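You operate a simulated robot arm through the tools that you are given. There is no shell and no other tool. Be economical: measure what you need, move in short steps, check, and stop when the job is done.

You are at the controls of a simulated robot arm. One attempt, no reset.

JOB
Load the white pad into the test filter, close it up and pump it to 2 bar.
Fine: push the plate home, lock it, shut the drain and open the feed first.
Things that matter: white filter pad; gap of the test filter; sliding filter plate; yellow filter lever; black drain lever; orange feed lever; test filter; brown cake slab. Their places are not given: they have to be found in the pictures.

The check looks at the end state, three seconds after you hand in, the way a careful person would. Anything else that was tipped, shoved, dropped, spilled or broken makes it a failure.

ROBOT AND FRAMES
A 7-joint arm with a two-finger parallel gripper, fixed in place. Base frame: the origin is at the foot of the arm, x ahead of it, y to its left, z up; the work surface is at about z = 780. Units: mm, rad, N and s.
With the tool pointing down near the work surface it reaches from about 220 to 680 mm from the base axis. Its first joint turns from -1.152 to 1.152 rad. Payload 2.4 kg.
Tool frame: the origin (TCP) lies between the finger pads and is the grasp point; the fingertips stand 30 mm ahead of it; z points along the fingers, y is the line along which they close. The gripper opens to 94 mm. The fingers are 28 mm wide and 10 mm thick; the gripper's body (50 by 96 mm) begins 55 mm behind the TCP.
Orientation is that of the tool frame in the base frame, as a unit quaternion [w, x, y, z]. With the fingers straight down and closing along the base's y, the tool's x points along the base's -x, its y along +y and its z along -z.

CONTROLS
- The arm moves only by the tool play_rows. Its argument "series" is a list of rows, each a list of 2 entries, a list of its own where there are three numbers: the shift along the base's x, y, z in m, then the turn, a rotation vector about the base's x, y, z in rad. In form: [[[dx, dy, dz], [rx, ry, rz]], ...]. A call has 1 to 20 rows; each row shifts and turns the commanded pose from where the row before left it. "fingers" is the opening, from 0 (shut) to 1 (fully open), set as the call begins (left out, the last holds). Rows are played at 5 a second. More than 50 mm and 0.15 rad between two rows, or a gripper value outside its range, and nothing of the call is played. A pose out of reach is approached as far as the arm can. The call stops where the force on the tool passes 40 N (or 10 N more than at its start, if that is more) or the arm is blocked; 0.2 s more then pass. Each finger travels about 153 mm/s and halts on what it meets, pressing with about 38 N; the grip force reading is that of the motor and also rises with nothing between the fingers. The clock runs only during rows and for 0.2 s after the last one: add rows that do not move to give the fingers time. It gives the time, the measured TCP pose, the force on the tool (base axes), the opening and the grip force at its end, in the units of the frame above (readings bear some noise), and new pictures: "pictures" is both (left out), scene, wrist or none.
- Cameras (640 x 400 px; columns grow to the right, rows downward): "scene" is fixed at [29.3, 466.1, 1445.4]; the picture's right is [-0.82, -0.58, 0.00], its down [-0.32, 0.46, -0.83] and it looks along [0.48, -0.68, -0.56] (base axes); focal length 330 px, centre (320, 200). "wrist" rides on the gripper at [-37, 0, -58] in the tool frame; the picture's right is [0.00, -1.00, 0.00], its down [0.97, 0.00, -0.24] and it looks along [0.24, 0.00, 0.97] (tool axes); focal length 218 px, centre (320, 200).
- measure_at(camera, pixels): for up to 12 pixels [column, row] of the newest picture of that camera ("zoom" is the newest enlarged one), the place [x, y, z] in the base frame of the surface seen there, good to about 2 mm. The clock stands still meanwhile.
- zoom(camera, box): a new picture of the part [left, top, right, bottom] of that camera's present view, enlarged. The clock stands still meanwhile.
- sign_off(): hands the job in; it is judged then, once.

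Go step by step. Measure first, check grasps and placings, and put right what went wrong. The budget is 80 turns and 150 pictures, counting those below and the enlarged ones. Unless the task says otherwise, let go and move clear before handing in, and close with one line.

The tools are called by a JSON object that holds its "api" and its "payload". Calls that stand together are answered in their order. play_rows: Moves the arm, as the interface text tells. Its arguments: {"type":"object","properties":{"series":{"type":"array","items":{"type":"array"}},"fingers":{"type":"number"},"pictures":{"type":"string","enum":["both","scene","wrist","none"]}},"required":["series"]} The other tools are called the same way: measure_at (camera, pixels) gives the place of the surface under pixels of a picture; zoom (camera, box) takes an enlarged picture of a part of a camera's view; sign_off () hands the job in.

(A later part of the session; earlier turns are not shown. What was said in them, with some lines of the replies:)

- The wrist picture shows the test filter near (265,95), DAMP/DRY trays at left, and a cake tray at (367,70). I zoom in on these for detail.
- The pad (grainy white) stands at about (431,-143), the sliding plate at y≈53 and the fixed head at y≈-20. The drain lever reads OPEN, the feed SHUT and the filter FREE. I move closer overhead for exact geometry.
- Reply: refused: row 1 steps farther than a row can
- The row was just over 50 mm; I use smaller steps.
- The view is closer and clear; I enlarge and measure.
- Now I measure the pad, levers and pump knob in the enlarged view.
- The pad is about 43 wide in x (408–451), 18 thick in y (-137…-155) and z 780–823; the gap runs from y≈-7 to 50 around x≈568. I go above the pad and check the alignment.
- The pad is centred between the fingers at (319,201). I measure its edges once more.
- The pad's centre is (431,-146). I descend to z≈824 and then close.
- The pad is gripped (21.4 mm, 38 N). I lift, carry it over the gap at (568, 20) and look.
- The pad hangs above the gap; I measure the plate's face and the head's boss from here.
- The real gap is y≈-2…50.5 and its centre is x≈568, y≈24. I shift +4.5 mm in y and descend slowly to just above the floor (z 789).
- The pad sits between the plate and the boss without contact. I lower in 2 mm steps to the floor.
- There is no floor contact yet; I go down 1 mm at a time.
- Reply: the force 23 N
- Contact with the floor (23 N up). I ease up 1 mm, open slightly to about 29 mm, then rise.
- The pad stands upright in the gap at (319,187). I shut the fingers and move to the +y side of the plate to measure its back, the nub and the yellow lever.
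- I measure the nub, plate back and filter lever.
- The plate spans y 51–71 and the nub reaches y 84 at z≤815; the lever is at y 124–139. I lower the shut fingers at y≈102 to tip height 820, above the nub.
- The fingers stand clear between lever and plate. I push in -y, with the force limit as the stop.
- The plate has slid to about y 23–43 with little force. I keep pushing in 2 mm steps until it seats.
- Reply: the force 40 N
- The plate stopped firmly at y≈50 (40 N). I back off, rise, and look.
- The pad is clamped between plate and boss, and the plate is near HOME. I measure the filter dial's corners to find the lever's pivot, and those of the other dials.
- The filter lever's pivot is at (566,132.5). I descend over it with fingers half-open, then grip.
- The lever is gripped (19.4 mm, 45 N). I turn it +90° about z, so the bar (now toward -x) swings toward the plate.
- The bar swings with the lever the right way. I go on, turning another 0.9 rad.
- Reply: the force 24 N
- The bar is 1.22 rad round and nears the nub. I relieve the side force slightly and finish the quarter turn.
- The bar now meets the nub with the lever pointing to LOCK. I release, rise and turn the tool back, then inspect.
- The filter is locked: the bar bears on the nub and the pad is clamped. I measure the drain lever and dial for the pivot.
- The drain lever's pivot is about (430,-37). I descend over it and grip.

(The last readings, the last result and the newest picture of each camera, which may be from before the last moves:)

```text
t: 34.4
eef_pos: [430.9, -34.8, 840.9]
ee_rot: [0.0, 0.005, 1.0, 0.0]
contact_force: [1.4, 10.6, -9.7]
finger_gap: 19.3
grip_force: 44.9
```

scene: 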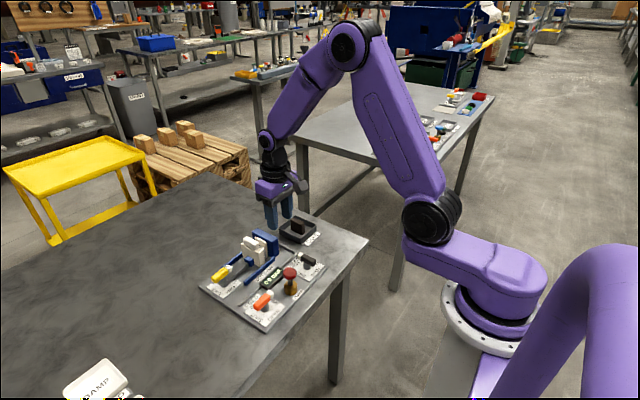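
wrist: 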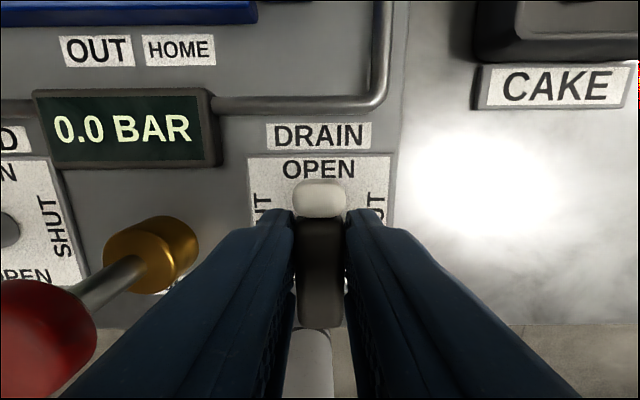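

The drain lever is gripped. I turn it +90° (white tip to the +y SHUT).

{"api": "play_rows", "payload": {"series": [[[0, 0, 0], [0, 0, 0.1]], [[0, 0, 0], [0, 0, 0.1]], [[0, 0, 0], [0, 0, 0.1]], [[0, 0, 0], [0, 0, 0.1]], [[0, 0, 0], [0, 0, 0.1]], [[0, 0, 0], [0, 0, 0.1]], [[0, 0, 0], [0, 0, 0.1]], [[0, 0, 0], [0, 0, 0.1]], [[0, 0, 0], [0, 0, 0.1]], [[0, 0, 0], [0, 0, 0.1]], [[0, 0, 0], [0, 0, 0.1]], [[0, 0, 0], [0, 0, 0.1]], [[0, 0, 0], [0, 0, 0.1]], [[0, 0, 0], [0, 0, 0.1]], [[0, 0, 0], [0, 0, 0.1]], [[0, 0, 0], [0, 0, 0.085]], [[0, 0, 0], [0, 0, 0]]], "pictures": "scene"}}

{"api": "zoom", "payload": {"camera": "scene", "box": [190, 220, 350, 340]}}

```text
t: 36.3
eef_pos: [432.5, -33.0, 842.5]
ee_rot: [0.002, -0.379, 0.926, -0.001]
contact_force: [2.8, 7.3, -2.9]
finger_gap: 46.2
grip_force: 44.7
stopped in row 9: the force on the tool passed its limit (the readings are from after the stop); the commanded pose is now the measured one
```

scene: 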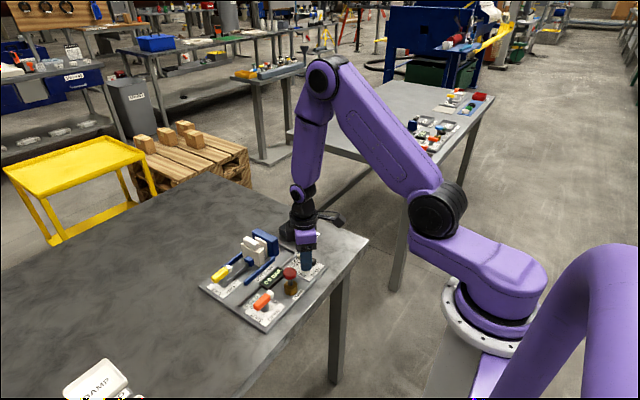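

```text
3.33 times, centred on (270, 280) of scene
```

zoom: 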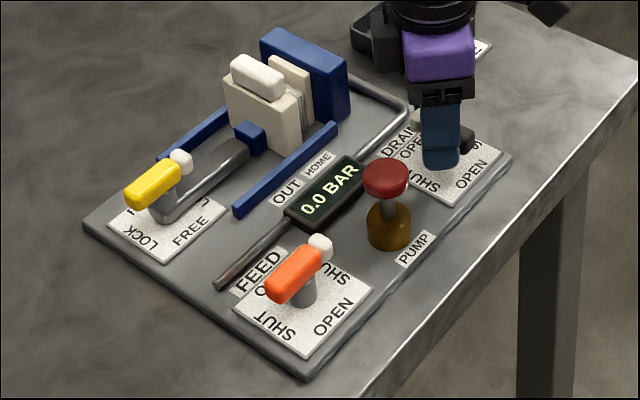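

The lever stayed put (fingers spread to 46 mm), so its stop is on this side; it must go the other way. I open a little, turn the tool back and re-grip.

{"api": "play_rows", "payload": {"series": [[[0, 0, 0], [0, 0, 0]], [[0, 0, 0], [0, 0, 0]], [[-0.0015, -0.003, 0], [0, 0, -0.13]], [[0, 0, 0], [0, 0, -0.13]], [[0, 0, 0], [0, 0, -0.13]], [[0, 0, 0], [0, 0, -0.13]], [[0, 0, 0], [0, 0, -0.13]], [[0, 0, 0], [0, 0, -0.127]], [[0, 0, 0], [0, 0, 0]]], "fingers": 0.6, "pictures": "wrist"}}

```text
t: 38.3
eef_pos: [431.3, -37.4, 841.5]
ee_rot: [0.002, -0.004, 1.0, -0.002]
contact_force: [-0.3, 0.1, 0.1]
finger_gap: 56.5
grip_force: 0.1
```

wrist: 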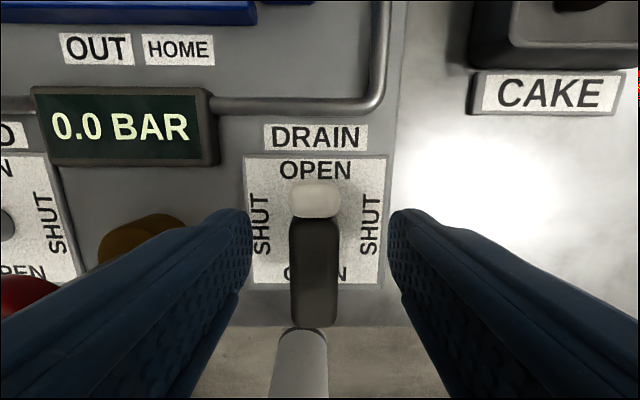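

The lever is intact and still at OPEN. I grip again and turn by -0.3 rad to check.

{"api": "play_rows", "payload": {"series": [[[0, 0, 0], [0, 0, 0]], [[0, 0, 0], [0, 0, 0]], [[0, 0, 0], [0, 0, 0]], [[0, 0, 0], [0, 0, -0.08]], [[0, 0, 0], [0, 0, -0.08]], [[0, 0, 0], [0, 0, -0.08]], [[0, 0, 0], [0, 0, -0.08]], [[0, 0, 0], [0, 0, 0]]], "fingers": 0.05, "pictures": "wrist"}}

```text
t: 40.1
eef_pos: [431.7, -35.7, 842.5]
ee_rot: [0.001, 0.155, 0.988, -0.003]
contact_force: [0.6, 27.2, -4.0]
finger_gap: 19.6
grip_force: 44.8
```

wrist: 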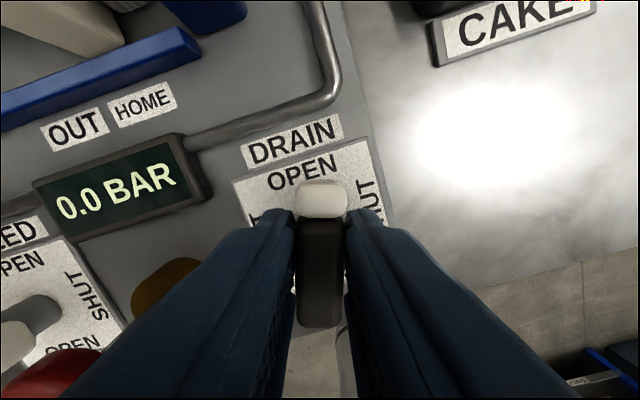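

The lever turns with the tool now (gap 19.6). I relieve the side force and turn the rest of the way.

{"api": "play_rows", "payload": {"series": [[[0, 0.0025, 0], [0, 0, 0]], [[0, 0, 0], [0, 0, -0.09]], [[0, 0, 0], [0, 0, -0.09]], [[0, 0, 0], [0, 0, -0.09]], [[0, 0, 0], [0, 0, -0.09]], [[0, 0, 0], [0, 0, -0.09]], [[0, 0, 0], [0, 0, -0.09]], [[0, 0, 0], [0, 0, -0.09]], [[0, 0, 0], [0, 0, 0]]], "pictures": "none"}}

{"api": "play_rows", "payload": {"series": [[[0, 0, 0], [0, 0, -0.09]], [[0, 0, 0], [0, 0, -0.09]], [[0, 0, 0], [0, 0, -0.09]], [[0, 0, 0], [0, 0, -0.09]], [[0, 0, 0], [0, 0, -0.09]], [[0, 0, 0], [0, 0, -0.09]], [[0, 0, 0], [0, 0, -0.09]], [[0, 0, 0], [0, 0, 0]]], "pictures": "wrist"}}

```text
t: 42.1
eef_pos: [430.2, -37.4, 843.2]
ee_rot: [0.0, 0.456, 0.89, -0.003]
contact_force: [-12.4, -31.7, -0.4]
finger_gap: 19.7
grip_force: 44.7
```

```text
t: 43.5
eef_pos: [428.1, -37.0, 842.5]
ee_rot: [-0.002, 0.675, 0.738, -0.005]
contact_force: [-4.1, -3.8, 8.9]
finger_gap: 19.9
grip_force: 44.5
stopped in row 7: the force on the tool passed its limit (the readings are from after the stop); the commanded pose is now the measured one
```

wrist: 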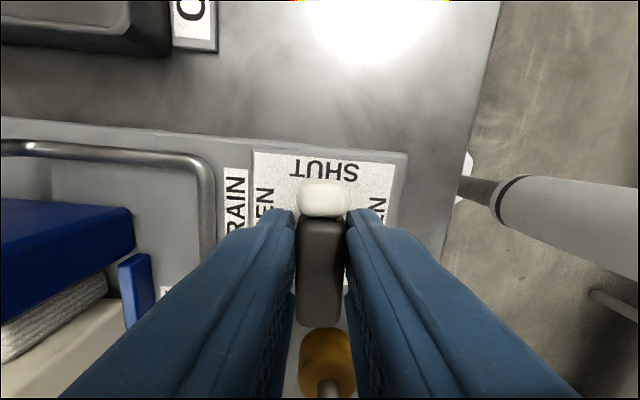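

The lever is at -1.48 rad, 0.09 short of SHUT; the side force tripped the stop. I finish the last bit.

{"api": "play_rows", "payload": {"series": [[[0, 0, 0], [0, 0, -0.03]], [[0, 0, 0], [0, 0, -0.03]], [[0, 0, 0], [0, 0, -0.03]], [[0, 0, 0], [0, 0, 0]]], "pictures": "none"}}

```text
t: 44.5
eef_pos: [428.2, -37.9, 842.8]
ee_rot: [-0.002, 0.708, 0.706, -0.004]
contact_force: [-9.0, -6.2, 12.6]
finger_gap: 19.8
grip_force: 44.5
```

The drain lever is at SHUT (-1.574 rad). I release, rise and move over the feed lever at about (428,128), keeping the tool turned.

{"api": "play_rows", "payload": {"series": [[[0, 0, 0], [0, 0, 0]], [[0, 0, 0], [0, 0, 0]], [[0, 0, 0.03], [0, 0, 0]], [[0, 0, 0.04], [0, 0, 0]], [[0, 0, 0.04], [0, 0, 0]], [[0, 0.042, 0], [0, 0, 0]], [[0, 0.042, 0], [0, 0, 0]], [[0, 0.041, 0], [0, 0, 0]], [[0, 0.041, 0], [0, 0, 0]], [[0, 0, 0], [0, 0, 0]]], "fingers": 0.45}}

{"api": "zoom", "payload": {"camera": "scene", "box": [190, 220, 350, 340]}}

```text
t: 46.7
eef_pos: [428.2, 128.5, 952.1]
ee_rot: [-0.002, 0.707, 0.707, -0.004]
contact_force: [-0.5, -0.9, -0.4]
finger_gap: 42.2
grip_force: 0.1
```

scene: 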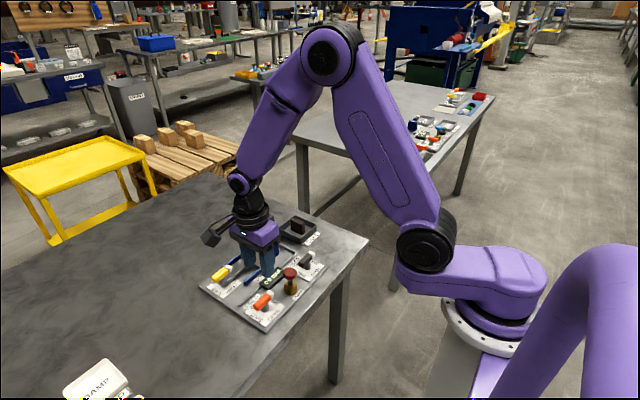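
wrist: 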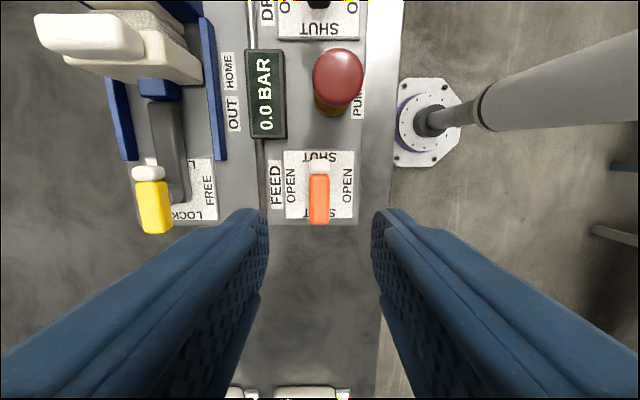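

```text
3.33 times, centred on (270, 280) of scene
```

zoom: 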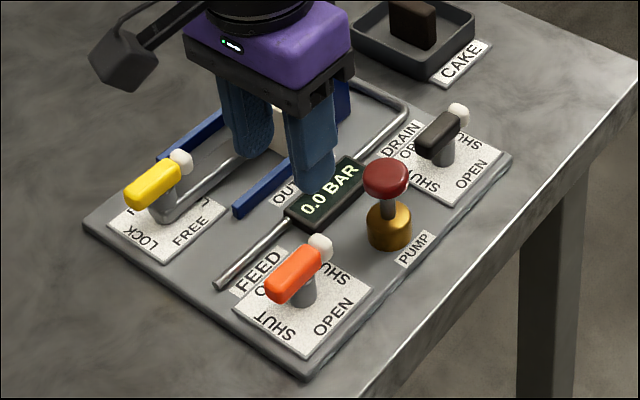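

The drain points to SHUT. I measure the feed lever's ends and dial.

{"api": "measure_at", "payload": {"camera": "wrist", "pixels": [[319, 162], [319, 222], [310, 195], [328, 195], [286, 153], [353, 153], [286, 218], [338, 75], [338, 52], [338, 100], [316, 78], [362, 78]]}}

```text
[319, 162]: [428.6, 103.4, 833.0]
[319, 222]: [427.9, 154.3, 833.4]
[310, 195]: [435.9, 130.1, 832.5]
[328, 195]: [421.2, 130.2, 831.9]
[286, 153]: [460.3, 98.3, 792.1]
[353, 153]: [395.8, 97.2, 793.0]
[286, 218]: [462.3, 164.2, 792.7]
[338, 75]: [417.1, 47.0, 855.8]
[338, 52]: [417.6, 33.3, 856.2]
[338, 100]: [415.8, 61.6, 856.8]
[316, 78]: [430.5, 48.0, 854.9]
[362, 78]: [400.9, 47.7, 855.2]
```

The feed lever's centre is (428.5,129.5). I descend and grip.

{"api": "play_rows", "payload": {"series": [[[0, 0.001, -0.035], [0, 0, 0]], [[0, 0, -0.035], [0, 0, 0]], [[0, 0, -0.03], [0, 0, 0]], [[0, 0, -0.01], [0, 0, 0]], [[0, 0, 0], [0, 0, 0]]], "pictures": "wrist"}}

{"api": "play_rows", "payload": {"series": [[[0, 0, 0], [0, 0, 0]], [[0, 0, 0], [0, 0, 0]], [[0, 0, 0], [0, 0, 0]], [[0, 0, 0], [0, 0, 0.06]], [[0, 0, 0], [0, 0, 0.06]], [[0, 0, 0], [0, 0, 0.06]], [[0, 0, 0], [0, 0, 0.06]], [[0, 0, 0], [0, 0, 0]]], "fingers": 0.05, "pictures": "wrist"}}

```text
t: 47.9
eef_pos: [428.8, 128.9, 842.0]
ee_rot: [-0.002, 0.707, 0.707, -0.004]
contact_force: [0.0, -0.3, 0.0]
finger_gap: 42.5
grip_force: 0.1
```

wrist: 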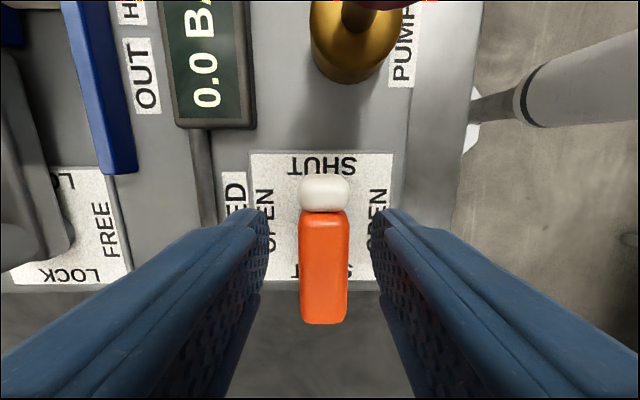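

```text
t: 49.7
eef_pos: [427.7, 129.1, 841.8]
ee_rot: [-0.002, 0.617, 0.787, -0.005]
contact_force: [-5.0, -6.3, -6.4]
finger_gap: 19.7
grip_force: 44.7
```

wrist: 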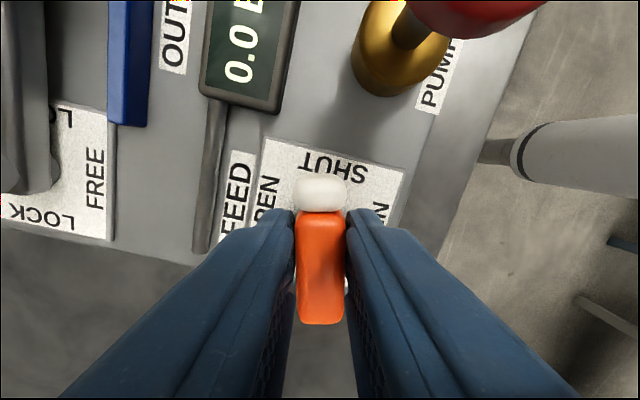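

The feed lever turns with the tool (gap 19.7). I continue +1.33 rad to OPEN.

{"api": "play_rows", "payload": {"series": [[[0, 0, 0], [0, 0, 0.09]], [[0, 0, 0], [0, 0, 0.09]], [[0, 0, 0], [0, 0, 0.09]], [[0, 0, 0], [0, 0, 0.09]], [[0, 0, 0], [0, 0, 0.09]], [[0, 0, 0], [0, 0, 0.09]], [[0, 0, 0], [0, 0, 0.09]], [[0, 0, 0], [0, 0, 0.09]], [[0, 0, 0], [0, 0, 0.09]], [[0, 0, 0], [0, 0, 0.09]], [[0, 0, 0], [0, 0, 0.09]], [[0, 0, 0], [0, 0, 0.09]], [[0, 0, 0], [0, 0, 0.09]], [[0, 0, 0], [0, 0, 0.09]], [[0, 0, 0], [0, 0, 0.07]], [[0, 0, 0], [0, 0, 0]]], "pictures": "wrist"}}

```text
t: 53.1
eef_pos: [428.9, 130.3, 841.6]
ee_rot: [0.002, -0.001, 1.0, -0.004]
contact_force: [-5.2, 3.2, -12.1]
finger_gap: 19.6
grip_force: 45.5
```

wrist: 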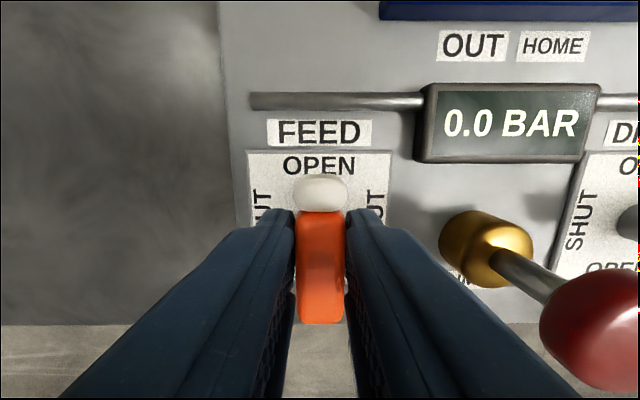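

Feed points to OPEN. I release, rise, shut the fingers and go over the pump knob at about (416,47).

{"api": "play_rows", "payload": {"series": [[[0, 0, 0], [0, 0, 0]], [[0, 0, 0], [0, 0, 0]], [[0, 0, 0.03], [0, 0, 0]], [[0, 0, 0.04], [0, 0, 0]], [[0, 0, 0.04], [0, 0, 0]], [[0, 0, 0], [0, 0, 0]]], "fingers": 0.45, "pictures": "none"}}

{"api": "play_rows", "payload": {"series": [[[-0.003, -0.028, 0], [0, 0, 0]], [[-0.003, -0.028, 0], [0, 0, 0]], [[-0.006, -0.027, 0], [0, 0, 0]], [[0, 0, 0], [0, 0, 0]]], "fingers": 0}}

{"api": "zoom", "payload": {"camera": "scene", "box": [190, 220, 350, 340]}}

```text
t: 54.5
eef_pos: [429.7, 129.6, 954.2]
ee_rot: [0.001, 0.0, 1.0, -0.004]
contact_force: [0.4, 0.2, 0.6]
finger_gap: 42.4
grip_force: 0.0
```

```text
t: 55.5
eef_pos: [417.4, 45.5, 952.5]
ee_rot: [0.002, 0.0, 1.0, -0.004]
contact_force: [-0.5, 0.3, 0.1]
finger_gap: 0.1
grip_force: 33.3
```

scene: 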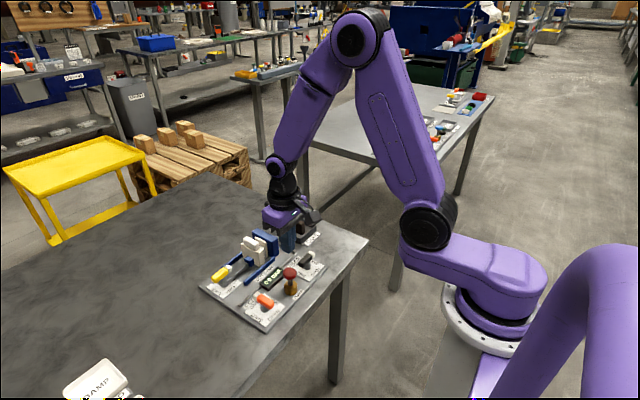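
wrist: 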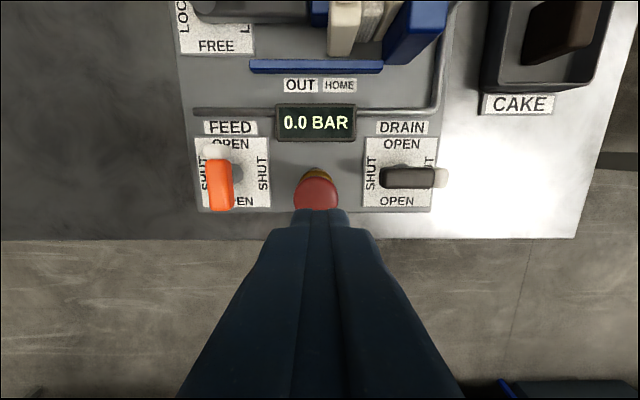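

```text
3.33 times, centred on (270, 280) of scene
```

zoom: 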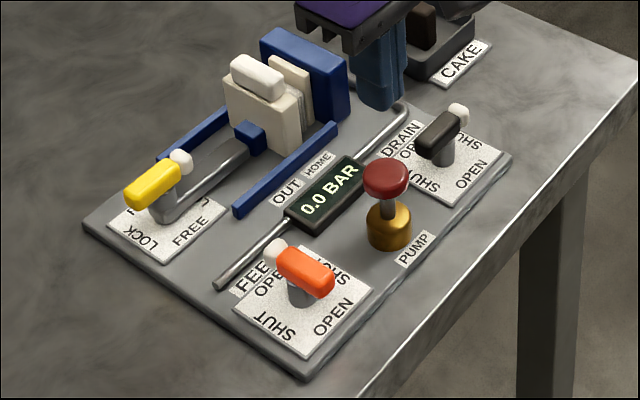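

All four levers/plate look right (drain SHUT, feed OPEN). I measure the knob once more before pressing.

{"api": "measure_at", "payload": {"camera": "wrist", "pixels": [[316, 182], [316, 195], [316, 206], [299, 198], [333, 198], [316, 171]]}}

{"api": "measure_at", "payload": {"camera": "zoom", "pixels": [[385, 175], [366, 178], [408, 178], [385, 163], [388, 208], [388, 235]]}}

```text
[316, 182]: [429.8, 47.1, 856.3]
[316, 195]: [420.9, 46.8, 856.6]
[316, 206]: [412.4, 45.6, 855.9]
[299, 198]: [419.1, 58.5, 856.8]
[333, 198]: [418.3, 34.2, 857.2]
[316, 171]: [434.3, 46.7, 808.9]
```

```text
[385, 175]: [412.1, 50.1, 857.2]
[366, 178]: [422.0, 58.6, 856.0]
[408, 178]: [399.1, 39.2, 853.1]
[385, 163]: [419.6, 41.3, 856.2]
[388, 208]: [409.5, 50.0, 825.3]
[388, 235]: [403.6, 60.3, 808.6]
```

The knob's centre is (416.5,46.5), top 857. I press down about 12 mm in small steps and read the gauge.

{"api": "play_rows", "payload": {"series": [[[0, 0.001, -0.03], [0, 0, 0]], [[0, 0, -0.025], [0, 0, 0]], [[0, 0, -0.008], [0, 0, 0]], [[0, 0, -0.004], [0, 0, 0]], [[0, 0, -0.004], [0, 0, 0]], [[0, 0, -0.004], [0, 0, 0]], [[0, 0, 0], [0, 0, 0]]]}}

{"api": "zoom", "payload": {"camera": "scene", "box": [190, 220, 350, 340]}}

```text
t: 57.1
eef_pos: [417.2, 48.0, 876.0]
ee_rot: [0.002, 0.0, 1.0, -0.004]
contact_force: [-0.6, 1.2, 4.1]
finger_gap: 0.2
grip_force: 33.2
```

scene: 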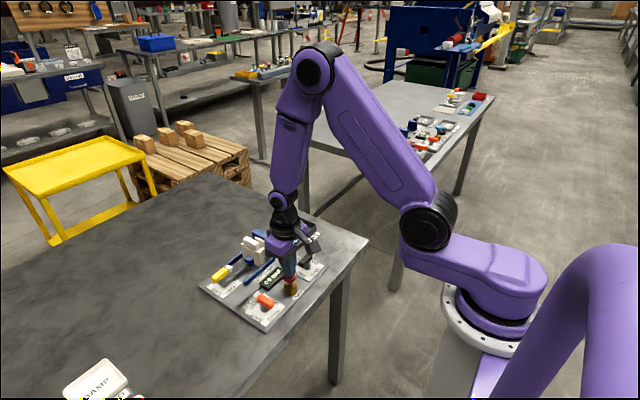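
wrist: 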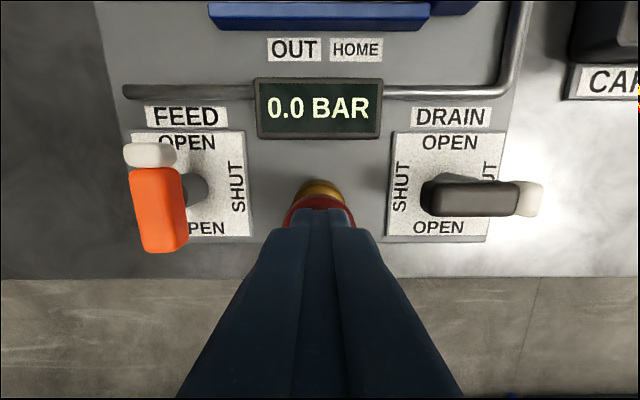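

```text
3.33 times, centred on (270, 280) of scene
```

zoom: 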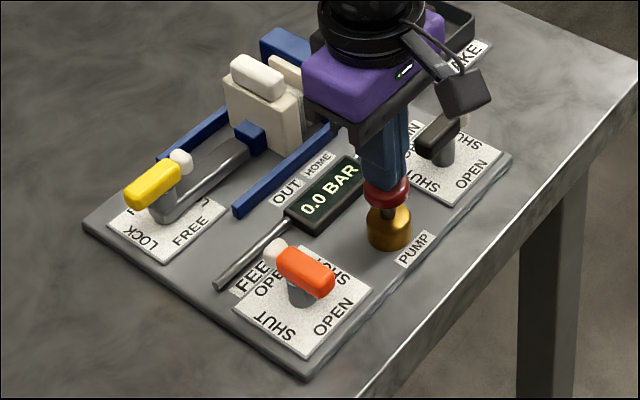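

The knob goes down with about 4 N and the gauge still reads 0.0. I press on to finish the stroke.

{"api": "play_rows", "payload": {"series": [[[0, 0, -0.004], [0, 0, 0]], [[0, 0, -0.004], [0, 0, 0]], [[0, 0, -0.003], [0, 0, 0]], [[0, 0, 0], [0, 0, 0]]], "pictures": "wrist"}}

```text
t: 58.1
eef_pos: [416.5, 48.0, 866.6]
ee_rot: [0.003, 0.0, 1.0, -0.005]
contact_force: [-5.2, 1.1, 37.9]
finger_gap: 0.0
grip_force: 32.7
```

wrist: 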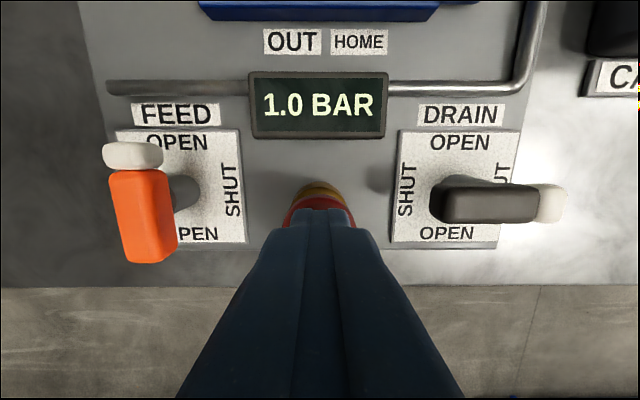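

The full stroke gave 1.0 BAR (gauge at (318,105)). I rise fully so the knob resets, then check the gauge holds.

{"api": "play_rows", "payload": {"series": [[[0, 0, 0.01], [0, 0, 0]], [[0, 0, 0.015], [0, 0, 0]], [[0, 0, 0.015], [0, 0, 0]], [[0, 0, 0], [0, 0, 0]], [[0, 0, 0], [0, 0, 0]]], "pictures": "wrist"}}

{"api": "measure_at", "payload": {"camera": "wrist", "pixels": [[318, 200], [318, 205]]}}

```text
t: 59.3
eef_pos: [416.4, 47.7, 906.4]
ee_rot: [0.002, 0.0, 1.0, -0.004]
contact_force: [-0.1, -0.7, 1.2]
finger_gap: 0.1
grip_force: 32.7
```

wrist: 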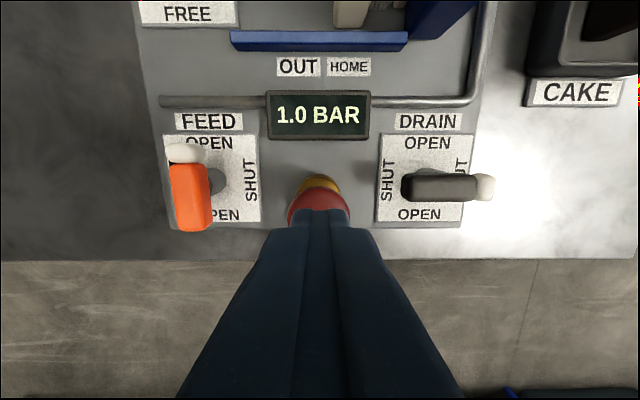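

```text
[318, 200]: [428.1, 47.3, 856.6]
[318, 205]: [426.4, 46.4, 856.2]
```

The pressure holds at 1.0 BAR and the knob is back up at z 856. One more stroke to the same depth.

{"api": "play_rows", "payload": {"series": [[[0, 0, -0.015], [0, 0, 0]], [[0, 0, -0.008], [0, 0, 0]], [[0, 0, -0.006], [0, 0, 0]], [[0, 0, -0.004], [0, 0, 0]], [[0, 0, -0.004], [0, 0, 0]], [[0, 0, -0.003], [0, 0, 0]], [[0, 0, 0], [0, 0, 0]]], "pictures": "wrist"}}

```text
t: 61.0
eef_pos: [415.6, 48.1, 867.4]
ee_rot: [0.001, 0.0, 1.0, -0.004]
contact_force: [-6.2, -0.3, 29.6]
finger_gap: 0.2
grip_force: 32.9
stopped in row 7: the force on the tool passed its limit (the readings are from after the stop); the commanded pose is now the measured one
```

wrist: 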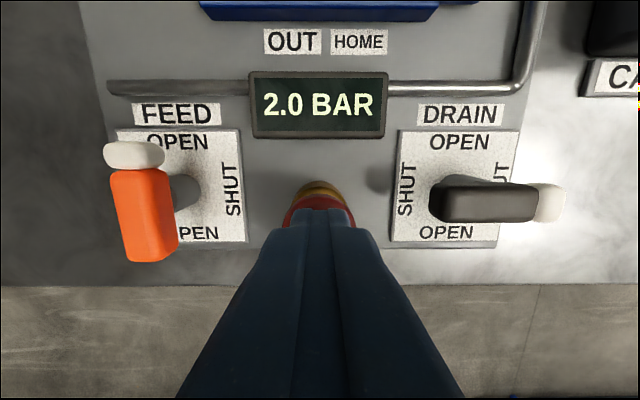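

The gauge reads 2.0 BAR. I rise clear and check everything.

{"api": "play_rows", "payload": {"series": [[[0, 0, 0.01], [0, 0, 0]], [[0, 0, 0.03], [0, 0, 0]], [[0, 0, 0.04], [0, 0, 0]], [[0, 0, 0.045], [0, 0, 0]], [[0, 0, 0.045], [0, 0, 0]], [[0.03, 0, 0.03], [0, 0, 0]], [[0, 0, 0], [0, 0, 0]], [[0, 0, 0], [0, 0, 0]], [[0, 0, 0], [0, 0, 0]], [[0, 0, 0], [0, 0, 0]]]}}

{"api": "zoom", "payload": {"camera": "wrist", "box": [190, 60, 430, 210]}}

{"api": "zoom", "payload": {"camera": "scene", "box": [190, 220, 350, 340]}}

```text
t: 63.2
eef_pos: [447.2, 47.6, 1068.2]
ee_rot: [0.001, -0.001, 1.0, -0.004]
contact_force: [-0.4, -0.3, -0.7]
finger_gap: 0.0
grip_force: 32.9
```

scene: 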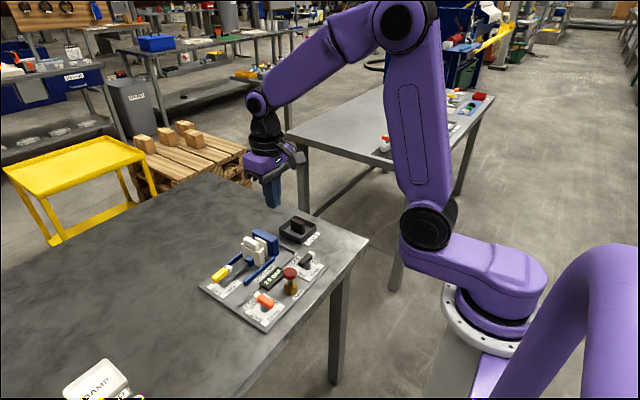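
wrist: 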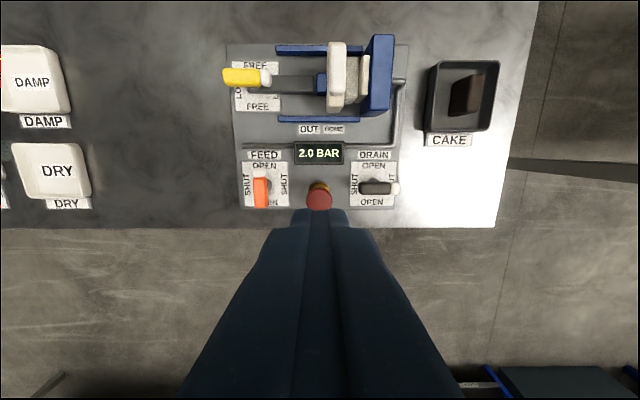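

```text
2.67 times, centred on (310, 135) of wrist
```

zoom: 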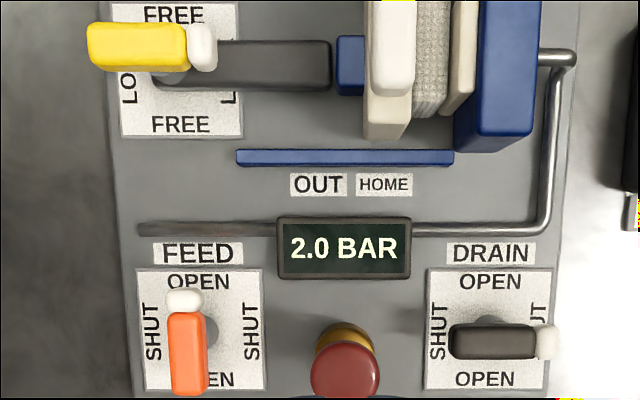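

```text
3.33 times, centred on (270, 280) of scene
```

zoom: 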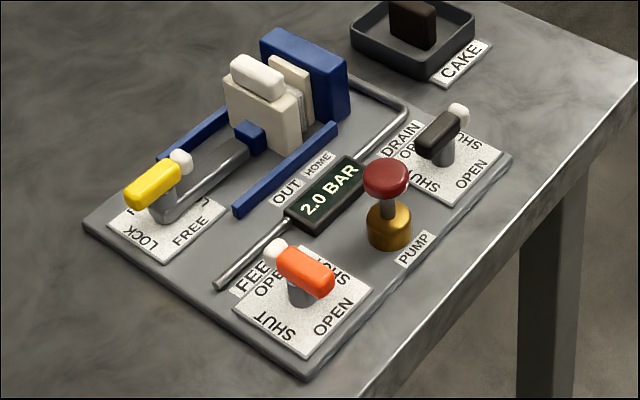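

The gauge holds at 2.0 BAR, the pad is clamped, the filter lever is at LOCK, drain SHUT, feed OPEN, the cake is untouched, and the arm is clear. I hand in.

{"api": "sign_off", "payload": {}}

```text
The job is handed in.
```

The white pad is clamped in the test filter with the plate home and locked, the drain is shut, the feed is open, and the gauge held at 2.0 bar when I handed in.
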